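You operate a simulated robot arm through the tools that you are given. There is no shell and no other tool. Be economical: measure what you need, move in short steps, check, and stop when the job is done.

You are at the controls of a simulated two-armed robot. One attempt, no reset.

JOB
Move the red chair's joystick to the right armrest, clamp it, switch on.
Fine: leave the old clamp knob loose.

It is judged by the outcome, as a careful person would: the job done as asked, and still so three seconds after it is handed in. It fails if anything else is knocked over, pushed out of place, dropped, spilled or broken.

ROBOT AND FRAMES
Two 7-joint arms with two-finger parallel grippers on one trunk, on a base that drives. Base frame: it is fixed to the floor where the robot stands at the start and does not move with it; the origin is under the middle of the robot, x ahead of it, y to its left, z up. Units: m, rad, N and s.
The left shoulder is at the start at [0.07, 0.13, 1.062], the right one opposite. With the tool pointing down near the work surface each hand reaches from about 0.1 to 0.5 m from the robot's upright axis, wherever it stands, measured 20 degrees to its own side. Places, roughly: chair left clamp knob [0.4, 0, 0.7]; chair right clamp knob [0.2, 0.7, 0.7]; red chair power button [0.4, 0.1, 0.7]; red chair right socket [0.2, 0.6, 0.7]; red power chair [0.5, 0.4, 0.3]. Payload 1.57 kg a hand.
Tool frame (each hand has its own): the origin (TCP) lies between the finger pads and is the grasp point; the fingertips stand 0.03 m ahead of it; z points along the fingers, y is the line along which they close. Largest opening 0.08 m; finger width 0.017, thickness 0.012; the body of the gripper, 0.04 by 0.082 m, starts 0.08 m behind the TCP.
Orientation is that of the tool frame in the base frame, as [roll, pitch, yaw] about the fixed x, y, z axes, in that order (R = Rz(yaw) Ry(pitch) Rx(roll)). With the fingers straight down and closing along the base's y, the tool's x points along the base's -x, its y along +y and its z along -z.

CONTROLS
- The arms move only by the tool servo_tool. It takes "left_deltas", "right_deltas" or both (then of equal length, played together; a hand with none holds still); each is a list that holds one entry, the list of rows, each a list of 7 numbers: the shift along the tool's x, y, z in mm, then the turn, a rotation vector about the tool's x, y, z in rad, then the finger opening in mm, from 0 to 80. In form: [[[x, y, z, rx, ry, rz, grip], ...]]. A call has 1 to 10 rows; each row shifts and turns the commanded pose from where the row before left it, along the tool's axes as they then stand. Each row takes 0.2 s and may step no farther than 0.05 m and 0.15 rad from the row before; otherwise, or with a gripper value out of range, the whole call is refused. A pose out of reach is approached as far as the arm can. The call stops where the force on the tool passes 90 N (or 10 N more than at its start, if that is more) or the arm is blocked; 0.2 s more then pass. The fingers move at their own pace (about 0.108 m/s each) and stop on an object; they squeeze with about 38 N. The grip force told is the motor's: it shows also when the fingers shut on nothing. Time passes only in rows, and 0.2 s behind the last, so rows that do not move let the fingers close. The reply holds the time, the measured pose of the TCP, the force on the tool along the base axes, the opening and the grip force, in the units named above and with some noise, with the torque about the TCP (base axes, N m) and any sound that the robot's microphone picked up.
- Cameras (640 x 400 px; columns grow to the right, rows downward): "scene" is now at [0.1092, 0.0522, 1.2685]; the picture's right is [0.67, -0.74, 0.00], its down [-0.56, -0.51, -0.65] and it looks along [0.48, 0.44, -0.76] (base axes); focal length 236 px, centre (320, 200). "left" rides on the left gripper at [0.072, 0.007, -0.122] in its tool frame; the picture's right is [-0.09, 1.00, 0.00], its down [-0.84, -0.08, -0.54] and it looks along [-0.54, -0.05, 0.84] (tool axes); focal length 238 px, centre (320, 200). "right" rides on the right gripper at [0.072, -0.007, -0.122] in its tool frame; the picture's right is [0.09, 1.00, 0.00], its down [-0.84, 0.08, -0.54] and it looks along [-0.54, 0.05, 0.84] (tool axes); focal length 238 px, centre (320, 200). There is no depth. A picture from a camera that has moved, and an enlarged one, comes with that camera's place and axes in the base frame and with its lens.
- get_image(camera): a new picture of that camera. The clock stands still meanwhile.
- lift_body(by): slides the trunk up (or, below 0, down) by that many m; the arms and the scene camera ride with it, the base frame stays. It gives what a move gives, with no picture.
- base_move(legs): drives the robot by 1 to 6 legs, each [ahead, left, turn to the left] in m, m and rad, along the robot's own axes; the way and the turn of a leg run together, so that a leg with both is an arc; at most 1.5 m and 3.142 rad a leg. The arms and the cameras ride along, it lands a little off, and it stops where it bumps. It gives what a move gives.
- aim_head(pan, tilt): turns the head with the scene camera to pan (to the left, within 1.501 rad either way) and tilt (down, from -0.506 to 1.204), counted from straight ahead of the robot. It gives what a move gives.
- close_up(camera, box): a new picture of the part [left, top, right, bottom] of that camera's present view, enlarged. The clock stands still meanwhile.
- close_job(): hands the job in; it is judged then, once.

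Go step by step. Nothing tells you exact positions but the pictures and the camera data: compare them with the known pose of the tool, close in by small moves and look again before you grip or let go. The budget is 120 turns and 88 pictures, counting those below and the enlarged ones. Unless the task says otherwise, let go and move clear before handing in, and close with one line.

The tools are called after "Call:" by a JSON object that holds its "name" and its "arguments". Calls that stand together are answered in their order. servo_tool: Moves the arms, as the interface text tells. Its arguments: {"type":"object","properties":{"left_deltas":{"type":"array","items":{"type":"array","items":{"type":"array","items":{"type":"number"}}}},"right_deltas":{"type":"array","items":{"type":"array","items":{"type":"array","items":{"type":"number"}}}}},"required":[]} The other tools are called the same way: lift_body (by) slides the trunk up or down; base_move (legs) drives the base; aim_head (pan, tilt) turns the head that bears the scene camera; get_image (camera) takes a picture; close_up (camera, box) takes an enlarged picture of a part of a camera's view; close_job () hands the job in.

At the start:

```text
t: 0.0
left_position: [0.2824, 0.3696, 1.0531]
left_tcp_rot: [-3.141, 0.0, 3.14]
left_force: [-0.5, 1.0, 0.0]
left_torque: [-0.01, -0.01, 0.02]
left_finger_gap: 0.0801
left_finger_force: 0.1
right_position: [0.2772, 0.008, 1.0527]
right_tcp_rot: [3.141, -0.001, 3.141]
right_force: [-0.2, 0.3, 0.1]
right_torque: [0.02, -0.01, 0.03]
right_finger_gap: 0.0801
right_finger_force: 0.0
trunk travel left (down, up): [-0.7, 0.24]
robot x, y, heading: [-0.0002, 0.0016, 0.002]
head pan, tilt: [0.735, 0.862]
```

scene: 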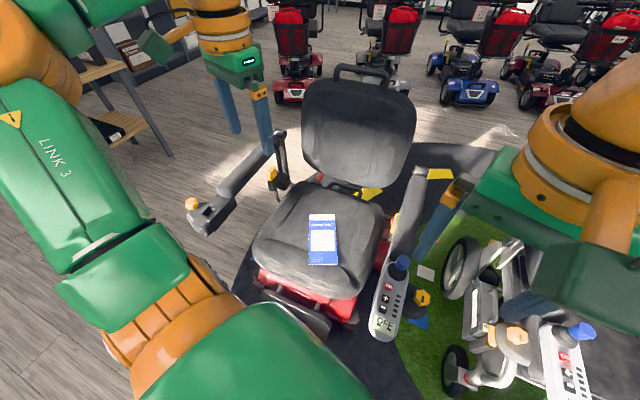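
right: 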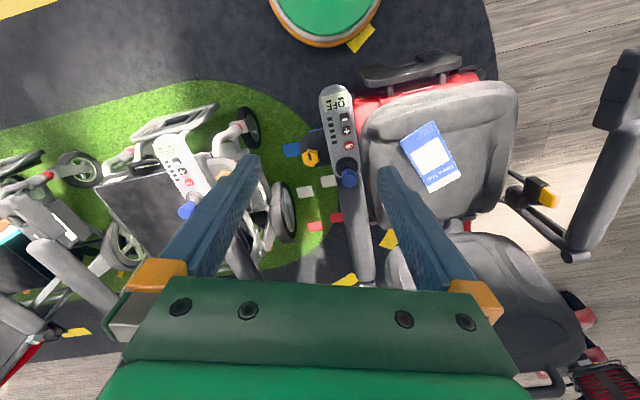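
left: 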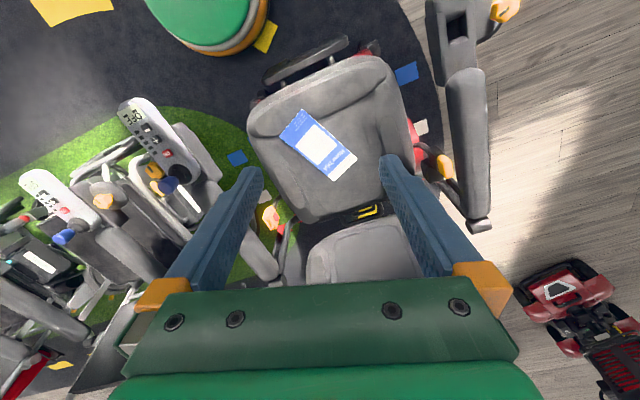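

I see the red chair facing the robot: the joystick pod is on its left armrest (on my right, y≈0.05) with a yellow knob, and there is an empty socket on the right armrest (y≈0.6). I'll look at both closely first.

Call:
{"name": "close_up", "arguments": {"camera": "scene", "box": [340, 230, 460, 350]}}

Call:
{"name": "close_up", "arguments": {"camera": "scene", "box": [170, 120, 310, 250]}}

Call:
{"name": "close_up", "arguments": {"camera": "right", "box": [270, 70, 400, 200]}}

Call:
{"name": "close_up", "arguments": {"camera": "left", "box": [400, 0, 540, 100]}}

```text
3.33 times, centred on (400, 290) of scene
camera zoom: at [0.1092, 0.0522, 1.2685], right [0.67, -0.74, 0.0], down [-0.56, -0.51, -0.65], along [0.48, 0.44, -0.76], focal length 785 px, centre (53, -100)
```

zoom: 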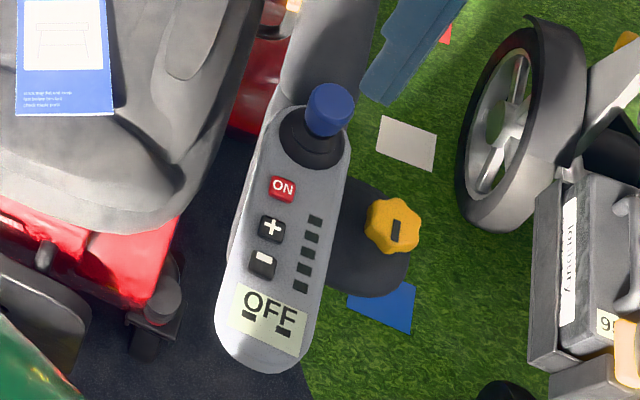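

```text
3.08 times, centred on (240, 185) of scene
camera zoom: at [0.1092, 0.0522, 1.2685], right [0.67, -0.74, 0.0], down [-0.56, -0.51, -0.65], along [0.48, 0.44, -0.76], focal length 725 px, centre (566, 246)
```

zoom: 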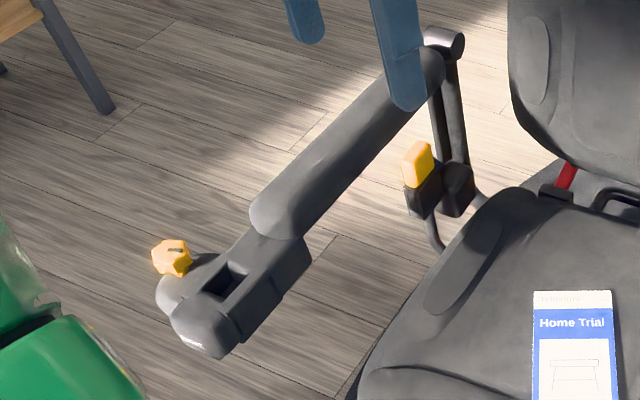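

```text
3.08 times, centred on (335, 135) of right
camera zoom: at [0.2052, 0.0014, 1.1744], right [-0.09, 1.0, 0.0], down [0.84, 0.08, 0.54], along [0.54, 0.05, -0.84], focal length 733 px, centre (274, 400)
```

zoom: 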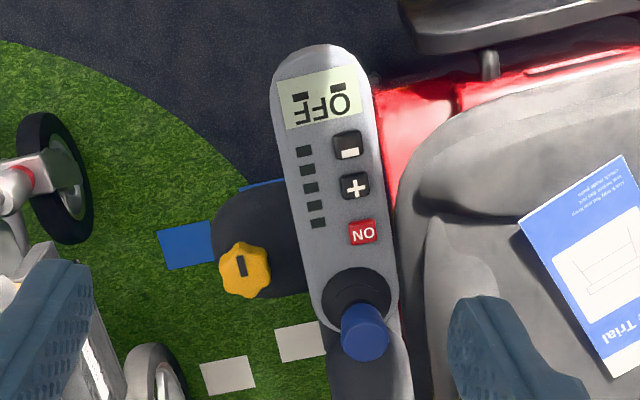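

```text
4.00 times, centred on (470, 50) of left
camera zoom: at [0.2121, 0.3762, 1.1737], right [0.09, 1.0, 0.0], down [0.84, -0.08, 0.54], along [0.54, -0.05, -0.84], focal length 953 px, centre (-280, 800)
```

zoom: 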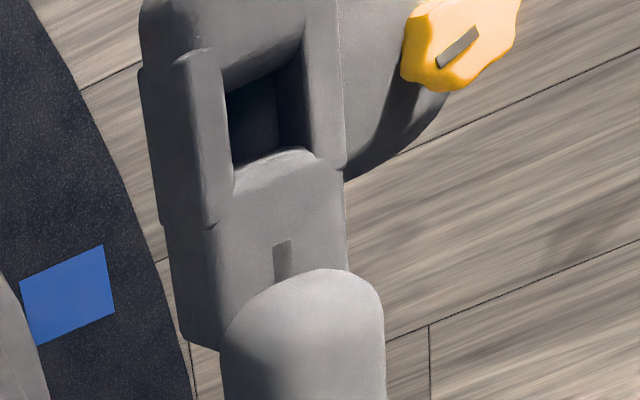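

The old knob is at about [0.398, 0.0, 0.714], the joystick cap at about [0.398, 0.073, 0.79], and the pod lies along x. I'll bring the right hand above the knob and turn it so the fingers close along x.

Call:
{"name": "servo_tool", "arguments": {"right_deltas": [[[-24, -2, 0, 0, 0, 0, 80], [-24, -2, 20, 0, 0, 0, 80], [-24, -2, 40, 0, 0, 0, 80], [-24, -1, 40, 0, 0, 0, 80], [-25, -1, 40, 0, 0, 0, 80]]]}}

Call:
{"name": "servo_tool", "arguments": {"right_deltas": [[[0, 0, 0, 0, 0, -0.15, 80], [0, 0, 0, 0, 0, -0.15, 80], [0, 0, 0, 0, 0, -0.15, 80], [0, 0, 0, 0, 0, -0.15, 80], [0, 0, 0, 0, 0, -0.15, 80], [0, 0, 0, 0, 0, -0.15, 80], [0, 0, 0, 0, 0, -0.15, 80], [0, 0, 0, 0, 0, -0.15, 80]]]}}

Call:
{"name": "get_image", "arguments": {"camera": "right"}}

```text
t: 1.2
left_position: [0.2837, 0.3706, 1.0514]
left_tcp_rot: [-3.142, 0.0, -3.141]
left_force: [-0.5, 0.4, 0.6]
left_torque: [0.01, -0.02, 0.01]
left_finger_gap: 0.0803
left_finger_force: 0.0
right_position: [0.401, -0.0013, 0.9102]
right_tcp_rot: [-3.141, 0.0, -3.14]
right_force: [-0.3, -0.5, 0.3]
right_torque: [-0.01, 0.01, 0.0]
right_finger_gap: 0.0799
right_finger_force: 0.0
trunk travel left (down, up): [-0.7, 0.24]
robot x, y, heading: [0.0018, -0.0027, -0.001]
head pan, tilt: [0.735, 0.862]
```

```text
t: 3.0
left_position: [0.283, 0.3686, 1.0525]
left_tcp_rot: [3.139, 0.001, -3.141]
left_force: [0.3, -0.7, -0.5]
left_torque: [-0.03, 0.01, -0.01]
left_finger_gap: 0.0801
left_finger_force: 0.0
right_position: [0.3814, -0.0217, 0.9117]
right_tcp_rot: [3.132, 0.004, -2.081]
right_force: [-0.2, -0.1, -0.5]
right_torque: [0.02, -0.01, -0.04]
right_finger_gap: 0.0799
right_finger_force: 0.0
right hand out of reach, approached as far as the arm can: row 7, 8
trunk travel left (down, up): [-0.7, 0.24]
robot x, y, heading: [-0.0006, 0.0009, 0.001]
head pan, tilt: [0.735, 0.862]
```

```text
80 pictures are left
camera right: at [0.3522, -0.0879, 1.0331], right [-0.91, 0.41, 0.01], down [0.35, 0.76, 0.55], along [0.22, 0.5, -0.84], focal length 238 px, centre (320, 200)
```

right: 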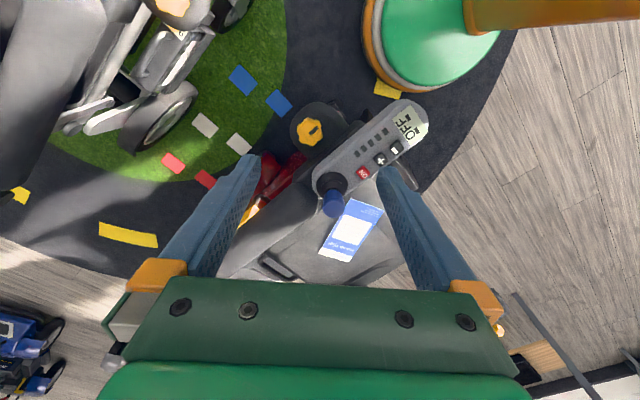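

The wrist limit is near yaw −2.08, so I'll turn the other way to get a larger counter-clockwise stroke.

Call:
{"name": "servo_tool", "arguments": {"right_deltas": [[[0, 0, 0, 0, 0, 0.15, 80], [0, 0, 0, 0, 0, 0.15, 80], [0, 0, 0, 0, 0, 0.15, 80], [0, 0, 0, 0, 0, 0.15, 80], [0, 0, 0, 0, 0, 0.15, 80], [0, 0, 0, 0, 0, 0.15, 80], [0, 0, 0, 0, 0, 0.15, 80], [0, 0, 0, 0, 0, 0.15, 80], [0, 0, 0, 0, 0, 0.15, 80], [0, 0, 0, 0, 0, 0.15, 80]]]}}

Call:
{"name": "servo_tool", "arguments": {"right_deltas": [[[0, 0, 0, 0, 0, 0.15, 80], [0, 0, 0, 0, 0, 0.15, 80], [0, 0, 0, 0, 0, 0.15, 80], [0, 0, 0, 0, 0, 0.15, 80], [0, 0, 0, 0, 0, 0.15, 80], [0, 0, 0, 0, 0, 0.15, 80], [0, 0, 0, 0, 0, 0.15, 80], [0, 0, 0, 0, 0, 0.15, 80], [0, 0, 0, 0, 0, 0.15, 80], [0, 0, 0, 0, 0, 0.15, 80]]]}}

Call:
{"name": "get_image", "arguments": {"camera": "right"}}

```text
t: 5.2
left_position: [0.2835, 0.3701, 1.0522]
left_tcp_rot: [3.141, 0.0, -3.14]
left_force: [-0.4, -0.1, 0.1]
left_torque: [0.0, -0.01, -0.01]
left_finger_gap: 0.0797
left_finger_force: 0.0
right_position: [0.3807, -0.02, 0.9093]
right_tcp_rot: [-3.141, 0.0, 2.739]
right_force: [0.1, 0.3, -0.1]
right_torque: [0.01, 0.03, -0.02]
right_finger_gap: 0.08
right_finger_force: 0.0
trunk travel left (down, up): [-0.7, 0.24]
robot x, y, heading: [-0.0032, 0.0011, 0.002]
head pan, tilt: [0.735, 0.862]
```

```text
t: 7.4
left_position: [0.2838, 0.37, 1.0515]
left_tcp_rot: [3.141, 0.0, 3.141]
left_force: [0.1, 0.4, 0.3]
left_torque: [-0.01, 0.0, -0.02]
left_finger_gap: 0.0802
left_finger_force: 0.0
right_position: [0.3819, -0.0199, 0.9109]
right_tcp_rot: [3.141, 0.0, 1.239]
right_force: [0.7, 0.6, -0.5]
right_torque: [-0.02, 0.01, 0.01]
right_finger_gap: 0.0799
right_finger_force: 0.0
trunk travel left (down, up): [-0.7, 0.24]
robot x, y, heading: [0.0012, -0.0009, -0.001]
head pan, tilt: [0.735, 0.862]
```

```text
79 pictures are left
camera right: at [0.3983, 0.0506, 1.0332], right [0.97, -0.24, 0.0], down [-0.2, -0.82, 0.54], along [-0.13, -0.53, -0.84], focal length 238 px, centre (320, 200)
```

right: 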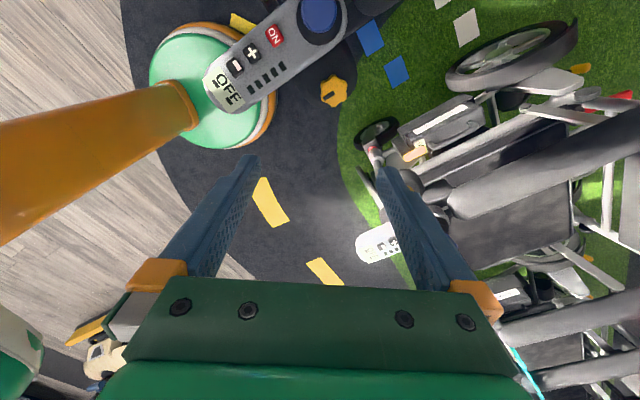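

Call:
{"name": "close_up", "arguments": {"camera": "right", "box": [200, 0, 400, 125]}}

Call:
{"name": "close_up", "arguments": {"camera": "scene", "box": [360, 240, 460, 350]}}

```text
3.20 times, centred on (300, 62) of right
camera zoom: at [0.3983, 0.0506, 1.0332], right [0.97, -0.24, 0.0], down [-0.2, -0.82, 0.54], along [-0.13, -0.53, -0.84], focal length 763 px, centre (384, 640)
```

zoom: 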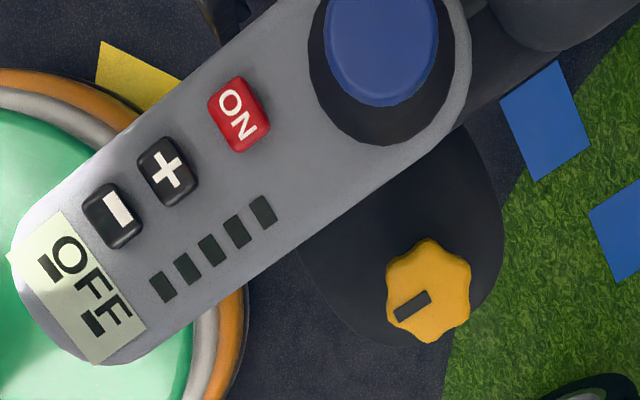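

```text
3.64 times, centred on (410, 295) of scene
camera zoom: at [0.1093, 0.0522, 1.2685], right [0.67, -0.74, 0.0], down [-0.56, -0.51, -0.65], along [0.48, 0.44, -0.76], focal length 856 px, centre (-7, -146)
```

zoom: 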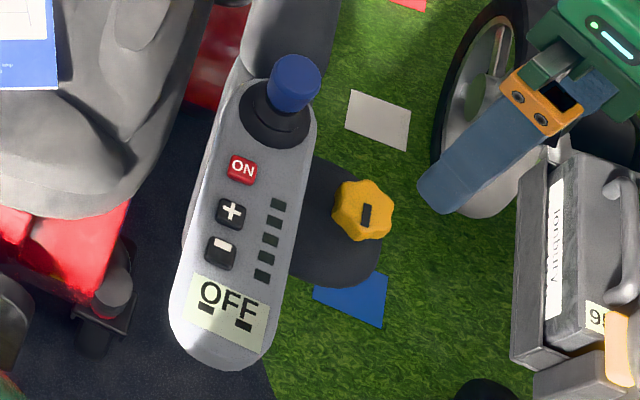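

Call:
{"name": "servo_tool", "arguments": {"right_deltas": [[[25, 11, 0, 0, 0, 0, 52], [0, 0, 20, 0, 0, 0.1, 52], [0, 0, 30, 0, 0, 0.1, 52], [0, 0, 30, 0, 0, 0.1, 52], [0, 0, 30, 0, 0, 0, 52]]]}}

Call:
{"name": "close_up", "arguments": {"camera": "right", "box": [160, 0, 480, 300]}}

Call:
{"name": "close_up", "arguments": {"camera": "scene", "box": [340, 200, 480, 340]}}

```text
t: 8.6
left_position: [0.2841, 0.3693, 1.0528]
left_tcp_rot: [3.141, -0.001, -3.142]
left_force: [0.8, 0.6, 0.3]
left_torque: [0.0, 0.01, -0.01]
left_finger_gap: 0.0802
left_finger_force: 0.2
right_position: [0.4005, 0.0007, 0.8022]
right_tcp_rot: [-3.14, 0.001, 0.939]
right_force: [-1.0, -0.1, 0.2]
right_torque: [-0.03, 0.01, -0.03]
right_finger_gap: 0.052
right_finger_force: 0.2
trunk travel left (down, up): [-0.7, 0.24]
robot x, y, heading: [0.0007, 0.0016, -0.001]
head pan, tilt: [0.735, 0.862]
```

```text
1.33 times, centred on (320, 150) of right
camera zoom: at [0.4364, 0.0624, 0.9236], right [0.86, -0.51, 0.0], down [-0.43, -0.72, 0.54], along [-0.28, -0.47, -0.84], focal length 318 px, centre (320, 267)
```

zoom: 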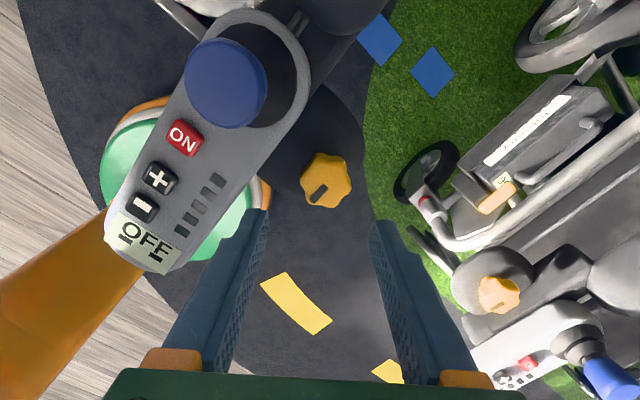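

```text
2.86 times, centred on (410, 270) of scene
camera zoom: at [0.1096, 0.052, 1.2685], right [0.67, -0.74, 0.0], down [-0.56, -0.51, -0.65], along [0.48, 0.44, -0.76], focal length 673 px, centre (63, 0)
```

zoom: 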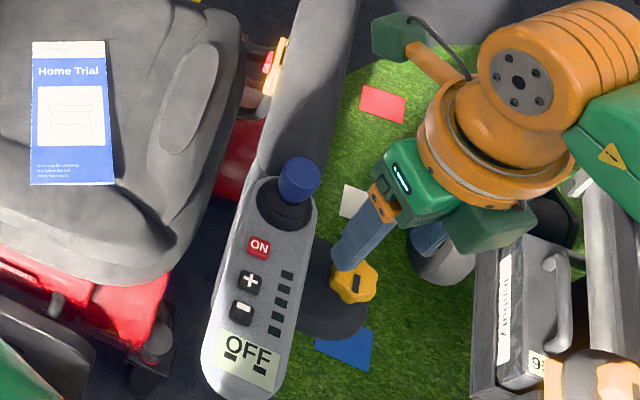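

Call:
{"name": "servo_tool", "arguments": {"right_deltas": [[[-1.5, 3, 20, 0, 0, 0, 52], [0, 0, 30, 0, 0, 0, 52], [0, 0, 22, 0, 0, 0, 52], [0, 0, 10, 0, 0, 0, 52]]]}}

Call:
{"name": "close_up", "arguments": {"camera": "right", "box": [200, 50, 440, 250]}}

Call:
{"name": "close_up", "arguments": {"camera": "scene", "box": [360, 240, 460, 340]}}

```text
t: 9.6
left_position: [0.2836, 0.3705, 1.0527]
left_tcp_rot: [3.141, -0.001, 3.141]
left_force: [-0.9, 0.1, 0.5]
left_torque: [-0.02, 0.04, 0.01]
left_finger_gap: 0.0801
left_finger_force: 0.1
right_position: [0.4014, -0.0042, 0.7173]
right_tcp_rot: [-3.14, -0.001, 0.942]
right_force: [-0.1, -0.4, 0.2]
right_torque: [0.02, 0.02, -0.02]
right_finger_gap: 0.0522
right_finger_force: 0.0
trunk travel left (down, up): [-0.7, 0.24]
robot x, y, heading: [-0.0025, -0.0042, 0.001]
head pan, tilt: [0.735, 0.862]
```

```text
2.00 times, centred on (320, 150) of right
camera zoom: at [0.4377, 0.0594, 0.8399], right [0.86, -0.51, 0.0], down [-0.43, -0.72, 0.54], along [-0.28, -0.47, -0.84], focal length 477 px, centre (320, 300)
```

zoom: 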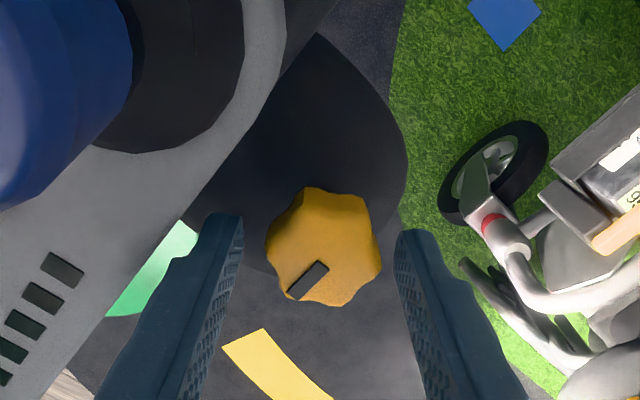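

```text
4.00 times, centred on (410, 290) of scene
camera zoom: at [0.1094, 0.0522, 1.2685], right [0.67, -0.74, 0.0], down [-0.56, -0.51, -0.65], along [0.48, 0.44, -0.76], focal length 942 px, centre (-40, -160)
```

zoom: 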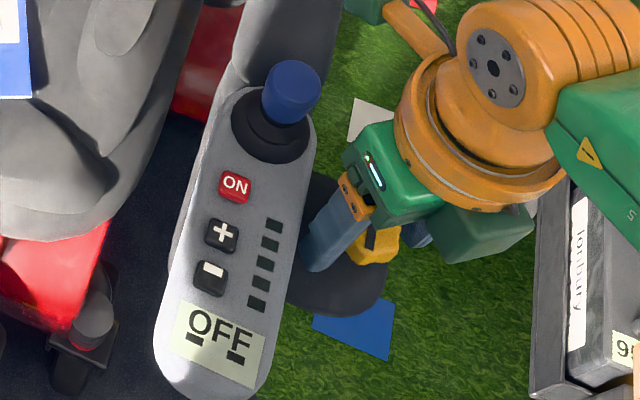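

The fingers straddle the knob, whose top is at about z 0.70. I'll descend slightly, close, and turn counter-clockwise to loosen it.

Call:
{"name": "servo_tool", "arguments": {"right_deltas": [[[2.6, 0, 4, 0, 0, 0, 52], [0, 0, 0, 0, 0, 0, 15], [0, 0, 0, 0, 0, 0, 15]]]}}

Call:
{"name": "servo_tool", "arguments": {"right_deltas": [[[0, 0, 0, 0, 0, -0.15, 15], [0, 0, 0, 0, 0, -0.15, 15], [0, 0, 0, 0, 0, -0.15, 15], [0, 0, 0, 0, 0, -0.15, 15]]]}}

Call:
{"name": "close_up", "arguments": {"camera": "right", "box": [200, 50, 440, 250]}}

```text
t: 10.4
left_position: [0.2838, 0.3701, 1.0531]
left_tcp_rot: [3.141, 0.0, -3.141]
left_force: [-0.6, -0.1, -0.7]
left_torque: [-0.02, -0.02, -0.03]
left_finger_gap: 0.0799
left_finger_force: 0.1
right_position: [0.4027, -0.0018, 0.7147]
right_tcp_rot: [-3.141, -0.001, 0.942]
right_force: [2.0, -1.6, 1.7]
right_torque: [-0.34, 0.02, 0.03]
right_finger_gap: 0.0345
right_finger_force: 42.0
trunk travel left (down, up): [-0.7, 0.24]
robot x, y, heading: [0.0021, 0.0007, -0.0]
head pan, tilt: [0.735, 0.862]
```

```text
t: 11.4
left_position: [0.2851, 0.3683, 1.0514]
left_tcp_rot: [3.141, -0.002, 3.141]
left_force: [0.3, -0.1, -0.2]
left_torque: [0.02, 0.0, 0.03]
left_finger_gap: 0.0802
left_finger_force: 0.1
right_position: [0.4038, -0.0018, 0.714]
right_tcp_rot: [-3.139, 0.001, 1.543]
right_force: [3.6, -2.9, -3.4]
right_torque: [-0.38, -0.37, -0.08]
right_finger_gap: 0.0344
right_finger_force: 41.7
trunk travel left (down, up): [-0.7, 0.24]
robot x, y, heading: [0.0024, 0.0017, -0.001]
head pan, tilt: [0.735, 0.862]
```

```text
2.00 times, centred on (320, 150) of right
camera zoom: at [0.3993, 0.0707, 0.8368], right [1.0, 0.07, 0.0], down [0.06, -0.84, 0.54], along [0.03, -0.54, -0.84], focal length 477 px, centre (320, 300)
```

zoom: 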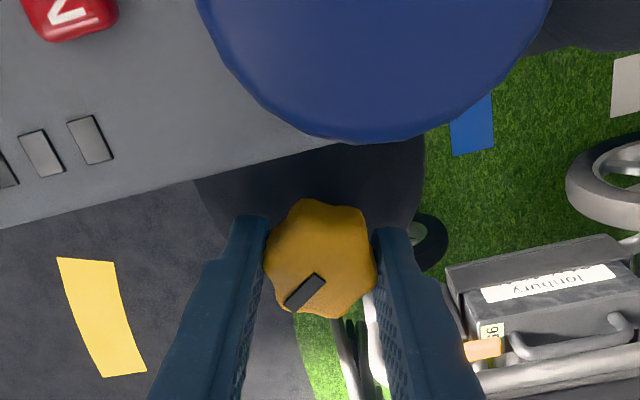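

The knob turns with the hand at low torque, so I'll keep turning counter-clockwise.

Call:
{"name": "servo_tool", "arguments": {"right_deltas": [[[0, 0, 0, 0, 0, -0.15, 15], [0, 0, 0, 0, 0, -0.15, 15], [0, 0, 0, 0, 0, -0.15, 15], [0, 0, 0, 0, 0, -0.15, 15], [0, 0, 0, 0, 0, -0.15, 15], [0, 0, 0, 0, 0, -0.15, 15], [0, 0, 0, 0, 0, -0.15, 15], [0, 0, 0, 0, 0, -0.15, 15]]]}}

Call:
{"name": "close_up", "arguments": {"camera": "right", "box": [200, 50, 440, 250]}}

```text
t: 13.2
left_position: [0.2866, 0.37, 1.0517]
left_tcp_rot: [3.141, -0.002, 3.141]
left_force: [-0.1, -0.3, -0.1]
left_torque: [-0.02, 0.0, -0.01]
left_finger_gap: 0.0798
left_finger_force: 0.1
right_position: [0.4055, -0.0012, 0.714]
right_tcp_rot: [-3.14, 0.0, 2.743]
right_force: [18.7, 0.9, 12.4]
right_torque: [0.09, -0.38, -0.01]
right_finger_gap: 0.0343
right_finger_force: 41.5
trunk travel left (down, up): [-0.7, 0.24]
robot x, y, heading: [0.0024, -0.0016, 0.001]
head pan, tilt: [0.735, 0.862]
```

```text
2.00 times, centred on (320, 150) of right
camera zoom: at [0.3364, 0.0211, 0.8368], right [0.3, 0.95, 0.0], down [0.8, -0.25, 0.54], along [0.52, -0.16, -0.84], focal length 477 px, centre (320, 300)
```

zoom: 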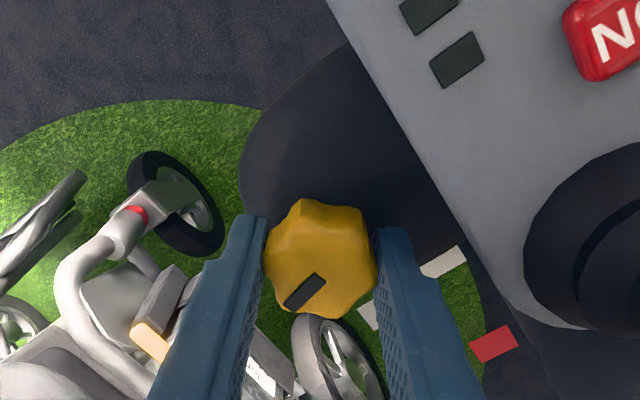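

Call:
{"name": "servo_tool", "arguments": {"right_deltas": [[[-1, 0, 0, 0, 0, -0.15, 15], [-1, 0, 0, 0, 0, -0.15, 15], [0, 0, 0, 0, 0, -0.15, 15], [0, 0, 0, 0, 0, -0.15, 15], [0, 0, 0, 0, 0, -0.15, 15], [0, 0, 0, 0, 0, -0.15, 15], [0, 0, 0, 0, 0, -0.15, 15]]]}}

Call:
{"name": "close_up", "arguments": {"camera": "right", "box": [200, 50, 440, 250]}}

```text
t: 14.8
left_position: [0.284, 0.3715, 1.0523]
left_tcp_rot: [-3.14, 0.002, -3.142]
left_force: [1.2, -0.2, 0.2]
left_torque: [0.0, 0.0, 0.02]
left_finger_gap: 0.0804
left_finger_force: 0.1
right_position: [0.4044, -0.0013, 0.7143]
right_tcp_rot: [-3.14, -0.002, -2.492]
right_force: [-2.8, 5.7, -5.9]
right_torque: [0.05, -0.04, -1.05]
right_finger_gap: 0.0339
right_finger_force: 41.7
trunk travel left (down, up): [-0.7, 0.24]
robot x, y, heading: [0.0014, 0.0016, 0.002]
head pan, tilt: [0.735, 0.862]
```

```text
2.00 times, centred on (320, 150) of right
camera zoom: at [0.351, -0.0485, 0.8367], right [-0.68, 0.74, 0.0], down [0.62, 0.57, 0.54], along [0.4, 0.37, -0.84], focal length 477 px, centre (320, 300)
```

zoom: 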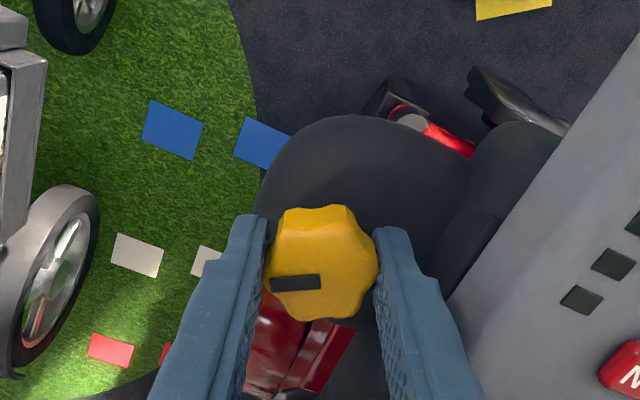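

The knob turned about 130° and then hit a stop (torque −1.05, fingers slipped), so it is fully loose. I'll release, rise, line up with the pod axis (yaw about 17.5°) and look at it.

Call:
{"name": "servo_tool", "arguments": {"right_deltas": [[[0, 0, 0, 0, 0, 0, 52], [0, 0, 0, 0, 0, 0, 52], [0, 0, -30, 0, 0, 0, 52], [0, 0, -50, 0, 0, 0, 80], [0, 0, -50, 0, 0, 0.115, 80], [0, 0, 0, 0, 0, 0.115, 80], [0, 0, 0, 0, 0, 0.115, 80]]]}}

Call:
{"name": "get_image", "arguments": {"camera": "right"}}

Call:
{"name": "close_up", "arguments": {"camera": "scene", "box": [340, 240, 460, 350]}}

```text
t: 16.4
left_position: [0.283, 0.37, 1.0524]
left_tcp_rot: [3.141, -0.001, -3.141]
left_force: [0.0, 0.0, -0.2]
left_torque: [0.01, 0.04, -0.03]
left_finger_gap: 0.0802
left_finger_force: 0.0
right_position: [0.4051, 0.0, 0.8447]
right_tcp_rot: [3.141, -0.001, -2.84]
right_force: [-0.3, 0.4, 0.0]
right_torque: [0.01, 0.0, 0.04]
right_finger_gap: 0.08
right_finger_force: 0.0
trunk travel left (down, up): [-0.7, 0.24]
robot x, y, heading: [0.0011, -0.0011, 0.004]
head pan, tilt: [0.735, 0.862]
```

```text
69 pictures are left
camera right: at [0.3386, -0.0281, 0.9679], right [-0.38, 0.92, 0.0], down [0.78, 0.32, 0.54], along [0.5, 0.21, -0.84], focal length 238 px, centre (320, 200)
```

right: 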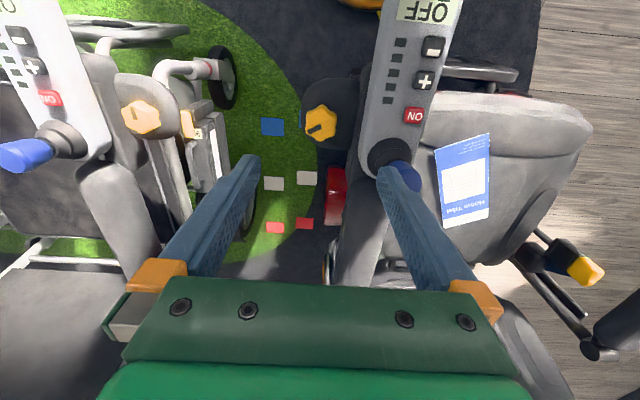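

```text
3.64 times, centred on (400, 295) of scene
camera zoom: at [0.1093, 0.0522, 1.2685], right [0.67, -0.74, 0.0], down [-0.56, -0.51, -0.65], along [0.48, 0.44, -0.76], focal length 856 px, centre (29, -146)
```

zoom: 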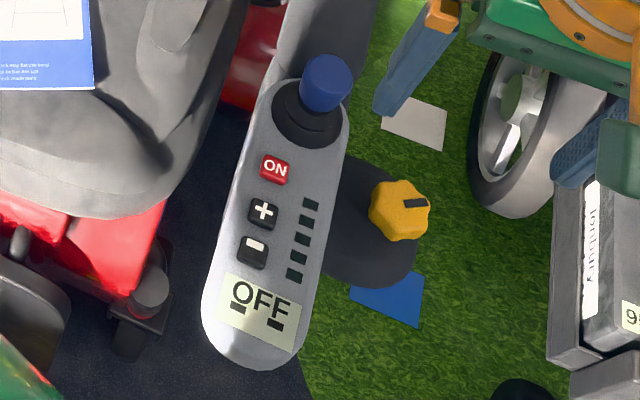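

Call:
{"name": "servo_tool", "arguments": {"right_deltas": [[[8, 34, 0, 0, 0, 0, 80], [7.3, 34.7, 0, 0, 0, 0, 80], [0, 0, 0, 0, 0, 0, 80]]]}}

Call:
{"name": "get_image", "arguments": {"camera": "right"}}

Call:
{"name": "close_up", "arguments": {"camera": "scene", "box": [340, 210, 460, 330]}}

```text
t: 17.2
left_position: [0.2836, 0.3684, 1.0536]
left_tcp_rot: [3.141, 0.0, 3.139]
left_force: [0.2, 0.2, -0.1]
left_torque: [0.0, -0.01, 0.02]
left_finger_gap: 0.0802
left_finger_force: 0.0
right_position: [0.3704, 0.0599, 0.843]
right_tcp_rot: [3.141, 0.0, -2.837]
right_force: [-0.4, 0.7, -0.1]
right_torque: [0.01, 0.02, 0.0]
right_finger_gap: 0.0803
right_finger_force: 0.0
trunk travel left (down, up): [-0.7, 0.24]
robot x, y, heading: [-0.0014, -0.0021, 0.002]
head pan, tilt: [0.735, 0.862]
```

```text
67 pictures are left
camera right: at [0.303, 0.0312, 0.9652], right [-0.39, 0.92, 0.0], down [0.78, 0.32, 0.54], along [0.5, 0.21, -0.84], focal length 238 px, centre (320, 200)
```

right: 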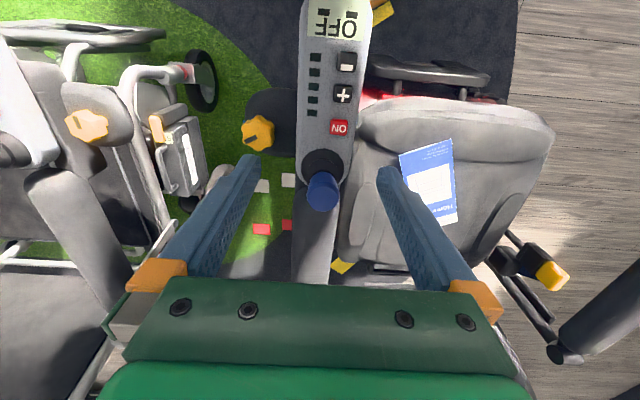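

```text
3.33 times, centred on (400, 270) of scene
camera zoom: at [0.1096, 0.0514, 1.2685], right [0.67, -0.74, 0.0], down [-0.56, -0.51, -0.65], along [0.48, 0.44, -0.76], focal length 785 px, centre (53, -33)
```

zoom: 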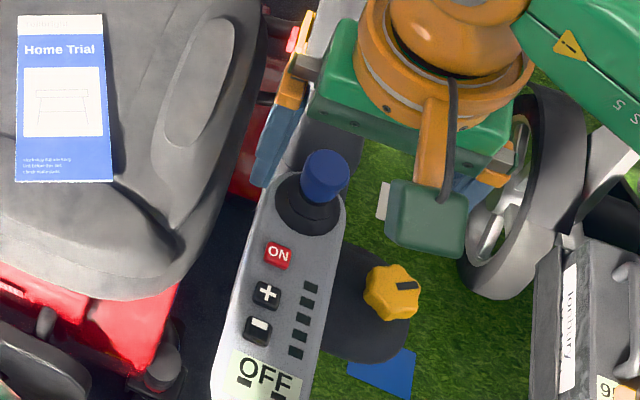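

The pod is about 57 mm wide and runs along 17°, 5 mm off my centreline. I'll correct that and descend so the fingers straddle it.

Call:
{"name": "servo_tool", "arguments": {"right_deltas": [[[0, 5, 0, 0, 0, 0, 80], [0, 0, 30, 0, 0, 0, 80], [0, 0, 30, 0, 0, 0, 80]]]}}

Call:
{"name": "get_image", "arguments": {"camera": "right"}}

```text
t: 18.0
left_position: [0.2829, 0.3701, 1.0533]
left_tcp_rot: [-3.142, 0.0, 3.141]
left_force: [-0.1, -0.4, 0.0]
left_torque: [0.0, -0.02, 0.03]
left_finger_gap: 0.0799
left_finger_force: 0.2
right_position: [0.3694, 0.065, 0.7855]
right_tcp_rot: [-3.141, -0.002, -2.837]
right_force: [0.0, -0.3, -1.2]
right_torque: [0.01, 0.04, -0.01]
right_finger_gap: 0.0798
right_finger_force: 0.1
trunk travel left (down, up): [-0.7, 0.24]
robot x, y, heading: [-0.0007, 0.0014, -0.0]
head pan, tilt: [0.735, 0.862]
```

```text
65 pictures are left
camera right: at [0.3028, 0.0379, 0.907], right [-0.39, 0.92, 0.0], down [0.78, 0.32, 0.54], along [0.5, 0.21, -0.84], focal length 238 px, centre (320, 200)
```

right: 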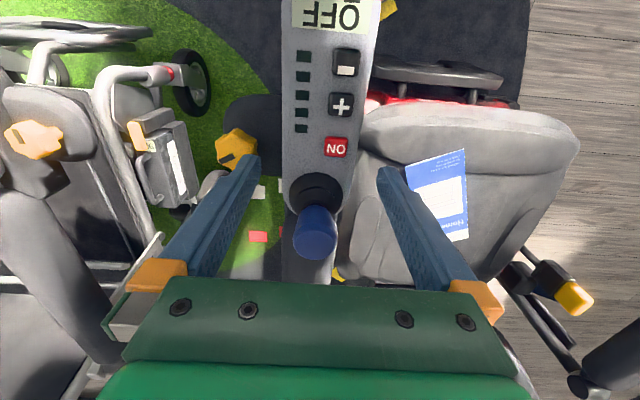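

Call:
{"name": "servo_tool", "arguments": {"right_deltas": [[[0, 0, 15, 0, 0, 0, 80], [0, 0, 15, 0, 0, 0, 80], [0, 0, 12, 0, 0, 0, 80]]]}}

Call:
{"name": "get_image", "arguments": {"camera": "right"}}

Call:
{"name": "close_up", "arguments": {"camera": "scene", "box": [340, 210, 460, 330]}}

```text
t: 18.8
left_position: [0.2823, 0.3708, 1.0531]
left_tcp_rot: [-3.14, 0.0, -3.141]
left_force: [-0.4, -0.2, 0.1]
left_torque: [0.03, 0.0, -0.02]
left_finger_gap: 0.08
left_finger_force: 0.0
right_position: [0.3694, 0.0651, 0.7415]
right_tcp_rot: [-3.142, 0.001, -2.838]
right_force: [-1.1, -0.2, 0.3]
right_torque: [0.02, -0.01, 0.01]
right_finger_gap: 0.0799
right_finger_force: 0.0
trunk travel left (down, up): [-0.7, 0.24]
robot x, y, heading: [-0.0029, 0.0026, -0.002]
head pan, tilt: [0.735, 0.862]
```

```text
64 pictures are left
camera right: at [0.3016, 0.0369, 0.8652], right [-0.39, 0.92, 0.0], down [0.78, 0.32, 0.54], along [0.5, 0.21, -0.84], focal length 238 px, centre (320, 200)
```

right: 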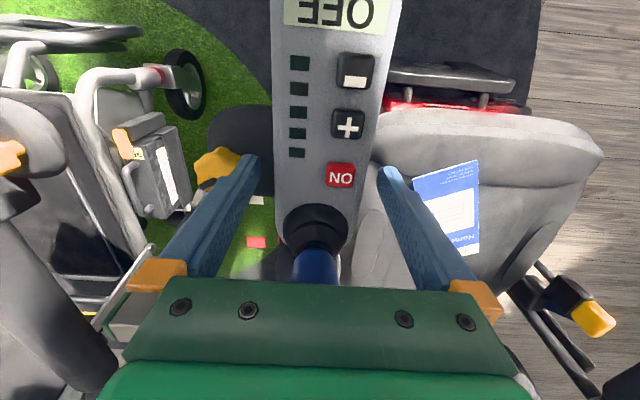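

```text
3.33 times, centred on (400, 270) of scene
camera zoom: at [0.1093, 0.0523, 1.2685], right [0.67, -0.74, 0.0], down [-0.56, -0.51, -0.65], along [0.48, 0.44, -0.76], focal length 785 px, centre (53, -33)
```

zoom: 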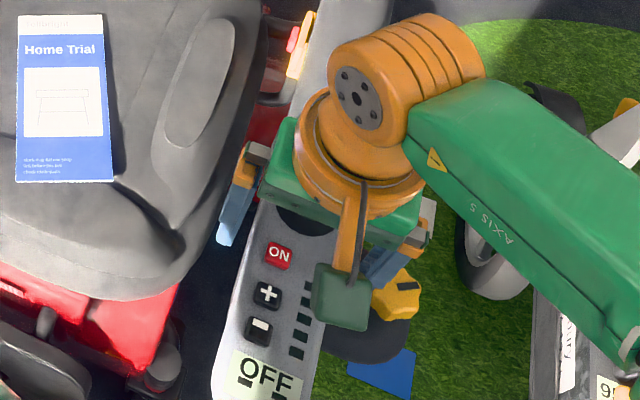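

The fingers straddle the pod (top at about z 0.745). I'll close on it and test a small lift.

Call:
{"name": "servo_tool", "arguments": {"right_deltas": [[[0, 0, 5, 0, 0, 0, 80], [0, 0, 0, 0, 0, 0, 40], [0, 0, 0, 0, 0, 0, 40], [0, 0, 0, 0, 0, 0, 40]]]}}

Call:
{"name": "servo_tool", "arguments": {"right_deltas": [[[0, 0, -4, 0, 0, 0, 40], [0, 0, -4, 0, 0, 0, 40], [0, 0, -4, 0, 0, 0, 40]]]}}

Call:
{"name": "get_image", "arguments": {"camera": "right"}}

Call:
{"name": "close_up", "arguments": {"camera": "scene", "box": [340, 210, 460, 330]}}

```text
t: 19.8
left_position: [0.2848, 0.3702, 1.0528]
left_tcp_rot: [-3.141, 0.001, 3.141]
left_force: [0.4, -0.1, 0.5]
left_torque: [0.01, -0.02, -0.02]
left_finger_gap: 0.0801
left_finger_force: 0.1
right_position: [0.3685, 0.0633, 0.7376]
right_tcp_rot: [3.141, 0.001, -2.838]
right_force: [-0.2, 0.8, 0.8]
right_torque: [0.15, -0.2, 0.03]
right_finger_gap: 0.0556
right_finger_force: 38.2
trunk travel left (down, up): [-0.7, 0.24]
robot x, y, heading: [-0.0005, 0.0007, -0.001]
head pan, tilt: [0.735, 0.862]
```

```text
t: 20.6
left_position: [0.2841, 0.3695, 1.0518]
left_tcp_rot: [-3.141, -0.001, 3.141]
left_force: [0.5, 0.3, 0.5]
left_torque: [-0.03, -0.01, -0.01]
left_finger_gap: 0.0799
left_finger_force: 0.0
right_position: [0.3693, 0.0634, 0.7485]
right_tcp_rot: [-3.141, -0.001, -2.837]
right_force: [-0.6, -0.2, -6.5]
right_torque: [-0.03, -0.06, -0.01]
right_finger_gap: 0.0557
right_finger_force: 38.0
trunk travel left (down, up): [-0.7, 0.24]
robot x, y, heading: [-0.0013, 0.0017, -0.001]
head pan, tilt: [0.735, 0.862]
```

```text
62 pictures are left
camera right: at [0.3024, 0.0366, 0.8718], right [-0.39, 0.92, 0.0], down [0.78, 0.32, 0.54], along [0.5, 0.21, -0.84], focal length 238 px, centre (320, 200)
```

right: 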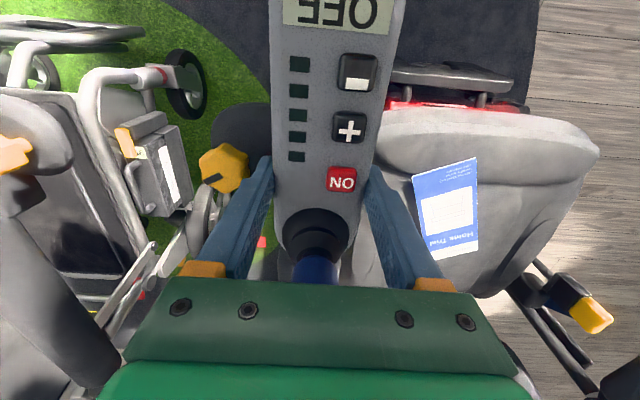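

```text
3.33 times, centred on (400, 270) of scene
camera zoom: at [0.1106, 0.0523, 1.2683], right [0.67, -0.74, 0.0], down [-0.56, -0.51, -0.65], along [0.48, 0.44, -0.76], focal length 785 px, centre (53, -33)
```

zoom: 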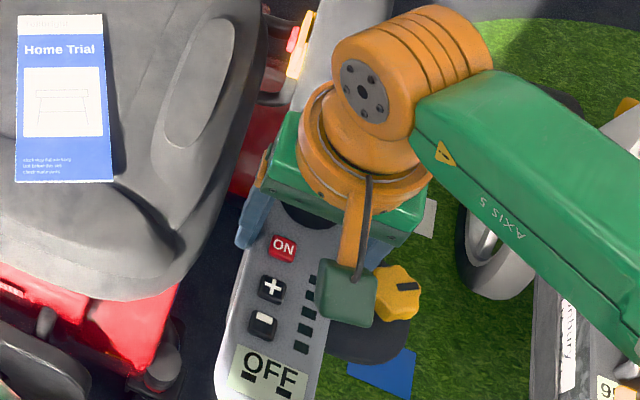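

It comes free, carrying about 6.5 N. I'll lift it straight up out of the socket.

Call:
{"name": "servo_tool", "arguments": {"right_deltas": [[[0, 0, -15, 0, 0, 0, 40], [0, 0, -20, 0, 0, 0, 40], [0, 0, -20, 0, 0, 0, 40], [0, 0, -20, 0, 0, 0, 40], [0, 0, -20, 0, 0, 0, 40], [0, 0, -20, 0, 0, 0, 40], [0, 0, -20, 0, 0, 0, 40], [0, 0, -20, 0, 0, 0, 40]]]}}

Call:
{"name": "get_image", "arguments": {"camera": "scene"}}

Call:
{"name": "get_image", "arguments": {"camera": "left"}}

```text
t: 22.4
left_position: [0.2835, 0.3705, 1.0527]
left_tcp_rot: [-3.14, 0.001, -3.141]
left_force: [-0.5, -0.2, 0.1]
left_torque: [-0.01, 0.03, 0.03]
left_finger_gap: 0.0801
left_finger_force: 0.0
right_position: [0.369, 0.0646, 0.9054]
right_tcp_rot: [-3.14, -0.002, -2.837]
right_force: [-0.1, 0.3, -6.4]
right_torque: [-0.02, -0.06, -0.04]
right_finger_gap: 0.0557
right_finger_force: 38.3
trunk travel left (down, up): [-0.7, 0.24]
robot x, y, heading: [-0.0012, -0.003, 0.004]
head pan, tilt: [0.735, 0.862]
```

```text
60 pictures are left
camera scene: at [0.1101, 0.0525, 1.2684], right [0.67, -0.74, 0.0], down [-0.56, -0.51, -0.65], along [0.48, 0.44, -0.76], focal length 236 px, centre (320, 200)
```

scene: 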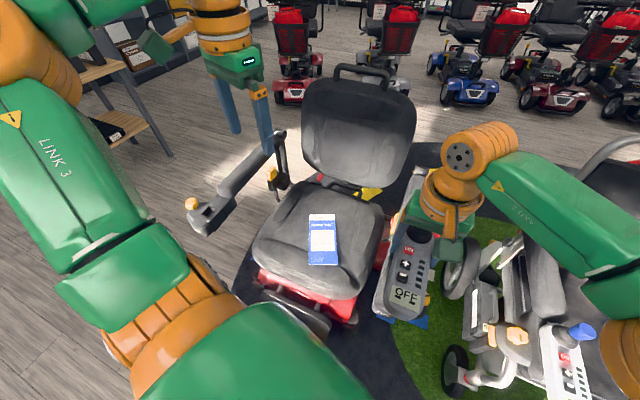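

```text
59 pictures are left
camera left: at [0.2129, 0.3764, 1.1735], right [0.09, 1.0, 0.0], down [0.84, -0.08, 0.54], along [0.54, -0.05, -0.84], focal length 238 px, centre (320, 200)
```

left: 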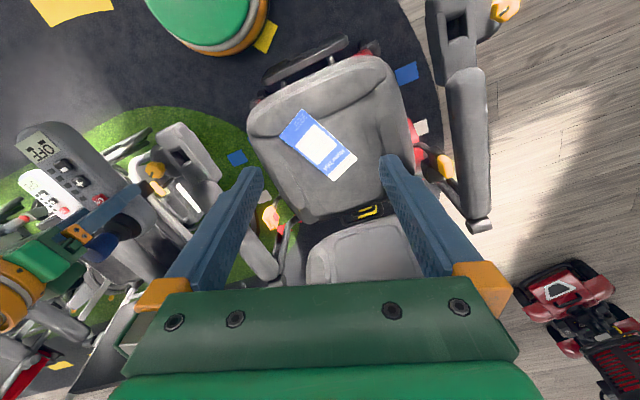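

The pod is in hand. I'll drive back a little and then left to bring it over the right armrest.

Call:
{"name": "base_move", "arguments": {"legs": [[-0.17, 0, 0], [0, 0.5, 0]]}}

Call:
{"name": "get_image", "arguments": {"camera": "right"}}

Call:
{"name": "aim_head", "arguments": {"pan": 0.1, "tilt": 0.95}}

Call:
{"name": "get_image", "arguments": {"camera": "scene"}}

```text
t: 26.4
left_position: [0.1165, 0.8572, 1.0528]
left_tcp_rot: [3.14, -0.003, 3.139]
left_force: [-0.3, 0.4, -0.6]
left_torque: [0.03, 0.0, 0.04]
left_finger_gap: 0.0799
left_finger_force: 0.1
right_position: [0.1998, 0.5525, 0.9053]
right_tcp_rot: [3.14, -0.001, -2.84]
right_force: [-0.1, -0.4, -5.0]
right_torque: [0.03, -0.04, -0.06]
right_finger_gap: 0.0553
right_finger_force: 38.2
trunk travel left (down, up): [-0.7, 0.24]
robot x, y, heading: [-0.1698, 0.4897, 0.002]
head pan, tilt: [0.735, 0.862]
```

```text
58 pictures are left
camera right: at [0.1334, 0.5245, 1.0274], right [-0.38, 0.92, 0.0], down [0.78, 0.32, 0.54], along [0.5, 0.21, -0.84], focal length 238 px, centre (320, 200)
```

right: 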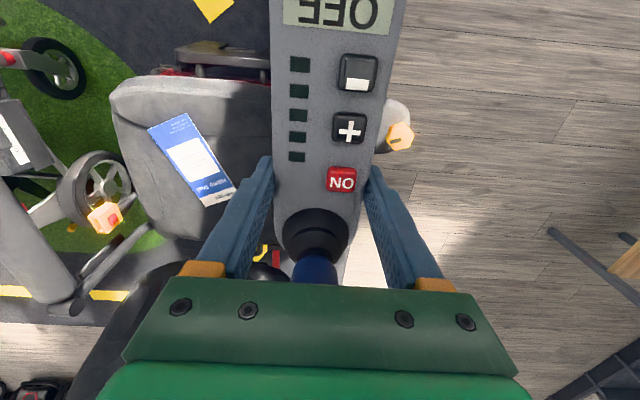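

```text
t: 27.4
left_position: [0.1156, 0.859, 1.0515]
left_tcp_rot: [-3.141, -0.001, 3.138]
left_force: [-1.2, -0.5, 0.4]
left_torque: [0.02, -0.01, 0.0]
left_finger_gap: 0.0801
left_finger_force: 0.1
right_position: [0.201, 0.5539, 0.9051]
right_tcp_rot: [3.141, -0.003, -2.839]
right_force: [0.1, -1.1, -5.7]
right_torque: [0.02, -0.05, 0.0]
right_finger_gap: 0.0555
right_finger_force: 38.3
trunk travel left (down, up): [-0.7, 0.24]
robot x, y, heading: [-0.1699, 0.4907, -0.006]
head pan, tilt: [0.099, 0.949]
```

```text
57 pictures are left
camera scene: at [-0.0434, 0.4963, 1.2618], right [0.1, -1.0, 0.0], down [-0.81, -0.08, -0.58], along [0.58, 0.06, -0.81], focal length 236 px, centre (320, 200)
```

scene: 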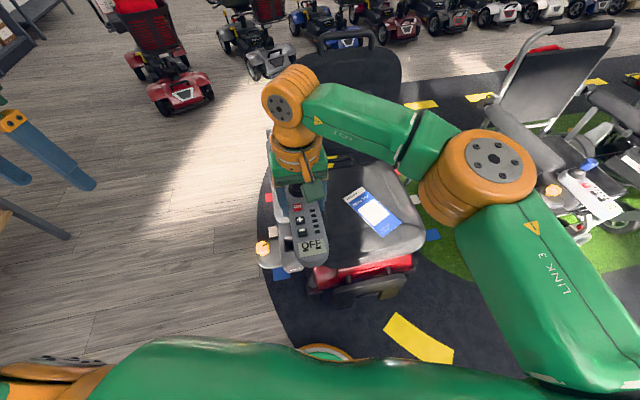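

Call:
{"name": "close_up", "arguments": {"camera": "scene", "box": [230, 190, 350, 290]}}

Call:
{"name": "get_image", "arguments": {"camera": "left"}}

```text
4.00 times, centred on (290, 240) of scene
camera zoom: at [-0.0434, 0.4963, 1.2618], right [0.1, -1.0, 0.0], down [-0.81, -0.08, -0.58], along [0.58, 0.06, -0.81], focal length 942 px, centre (440, 40)
```

zoom: 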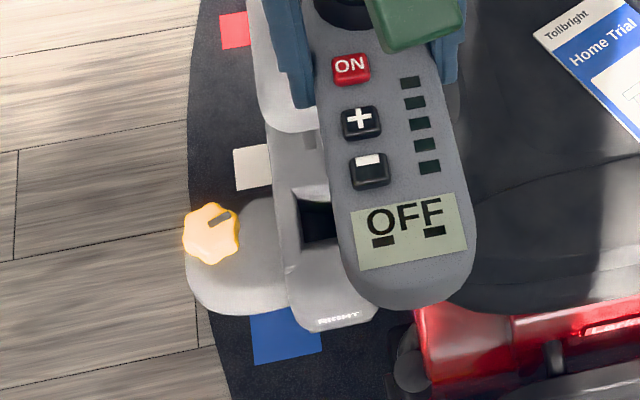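

```text
55 pictures are left
camera left: at [0.045, 0.8648, 1.1735], right [0.09, 1.0, 0.0], down [0.84, -0.08, 0.54], along [0.54, -0.05, -0.84], focal length 238 px, centre (320, 200)
```

left: 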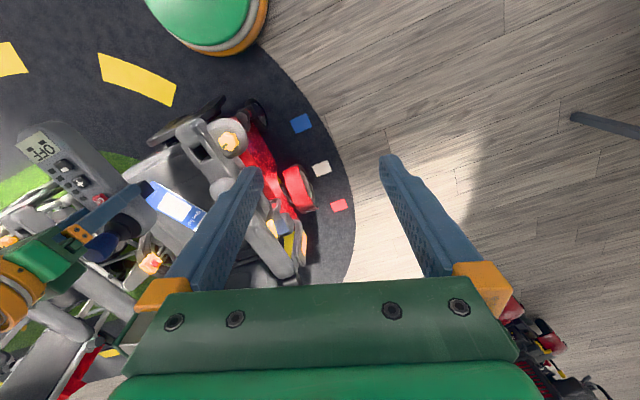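

The right knob is at about [0.1925, 0.668, 0.70]. Mirroring the left side puts the seated hand at about [0.2025, 0.595]. I'll move over it and tilt the left hand so its camera sees the socket and post from the side.

Call:
{"name": "servo_tool", "arguments": {"right_deltas": [[[-7, 20, 0, 0, 0, 0, 40], [-7.4, 19.5, 0, 0, 0, 0, 40], [0, 0, 0, 0, 0, 0, 40], [0, 0, 0, 0, 0, 0, 40], [0, 0, 0, 0, 0, 0, 40], [0, 0, 0, 0, 0, 0, 40]]], "left_deltas": [[[0, 0, 0, 0.15, 0, 0, 80], [0, 0, 0, 0.15, 0, 0, 80], [0, 0, 0, 0.15, 0, 0, 80], [0, 0, 0, 0.15, 0, 0, 80], [0, 0, 0, 0.15, 0, 0, 80], [0, 0, 0, 0.15, 0, 0, 80]]]}}

Call:
{"name": "get_image", "arguments": {"camera": "left"}}

Call:
{"name": "close_up", "arguments": {"camera": "scene", "box": [220, 170, 350, 290]}}

```text
t: 28.8
left_position: [0.106, 0.8275, 1.0298]
left_tcp_rot: [-2.24, 0.002, -3.139]
left_force: [0.3, -0.2, -0.9]
left_torque: [-0.01, 0.02, 0.0]
left_finger_gap: 0.0798
left_finger_force: 0.0
left hand out of reach, approached as far as the arm can: row 4, 5, 6
right_position: [0.2009, 0.5842, 0.9052]
right_tcp_rot: [3.141, -0.001, -2.84]
right_force: [0.1, -0.4, -5.3]
right_torque: [0.0, -0.02, -0.01]
right_finger_gap: 0.0557
right_finger_force: 38.1
right hand out of reach, approached as far as the arm can: row 2
trunk travel left (down, up): [-0.7, 0.24]
robot x, y, heading: [-0.1706, 0.4884, 0.003]
head pan, tilt: [0.099, 0.949]
```

```text
54 pictures are left
camera left: at [0.0347, 0.9271, 1.0994], right [0.09, 0.62, -0.78], down [0.84, 0.38, 0.4], along [0.54, -0.69, -0.48], focal length 238 px, centre (320, 200)
```

left: 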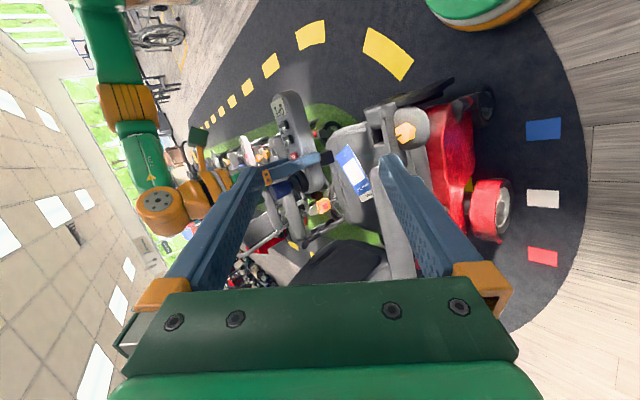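

```text
3.33 times, centred on (285, 230) of scene
camera zoom: at [-0.0433, 0.4971, 1.2618], right [0.1, -1.0, 0.0], down [-0.81, -0.08, -0.58], along [0.58, 0.06, -0.81], focal length 785 px, centre (437, 100)
```

zoom: 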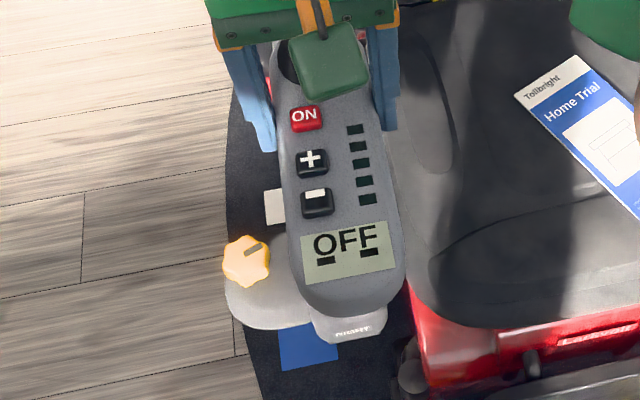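

The right hand is at its reach limit, so I'll shift the base left and look closely from the side.

Call:
{"name": "base_move", "arguments": {"legs": [[0.02, 0.08, 0]]}}

Call:
{"name": "close_up", "arguments": {"camera": "left", "box": [240, 60, 440, 220]}}

```text
t: 29.8
left_position: [0.1273, 0.9042, 1.0311]
left_tcp_rot: [-2.247, 0.001, 3.141]
left_force: [0.0, 0.0, -0.1]
left_torque: [0.0, 0.0, -0.01]
left_finger_gap: 0.0797
left_finger_force: 0.0
right_position: [0.2217, 0.6603, 0.9044]
right_tcp_rot: [3.137, 0.002, -2.842]
right_force: [0.2, -0.4, -7.2]
right_torque: [0.03, -0.01, 0.01]
right_finger_gap: 0.0557
right_finger_force: 38.2
trunk travel left (down, up): [-0.7, 0.24]
robot x, y, heading: [-0.1463, 0.571, -0.004]
head pan, tilt: [0.099, 0.949]
```

```text
2.50 times, centred on (340, 140) of left
camera zoom: at [0.0553, 1.0032, 1.1011], right [0.09, 0.62, -0.78], down [0.84, 0.37, 0.4], along [0.54, -0.69, -0.49], focal length 596 px, centre (270, 350)
```

zoom: 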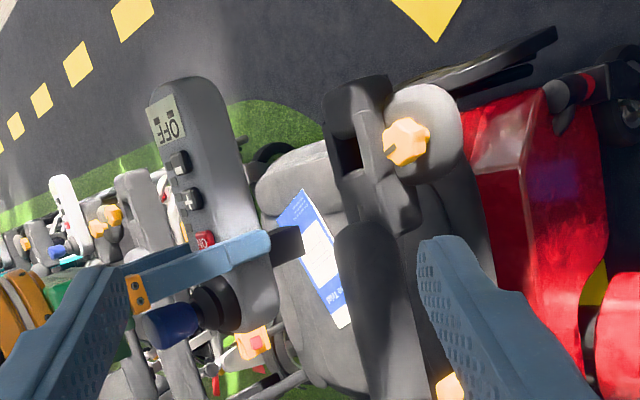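

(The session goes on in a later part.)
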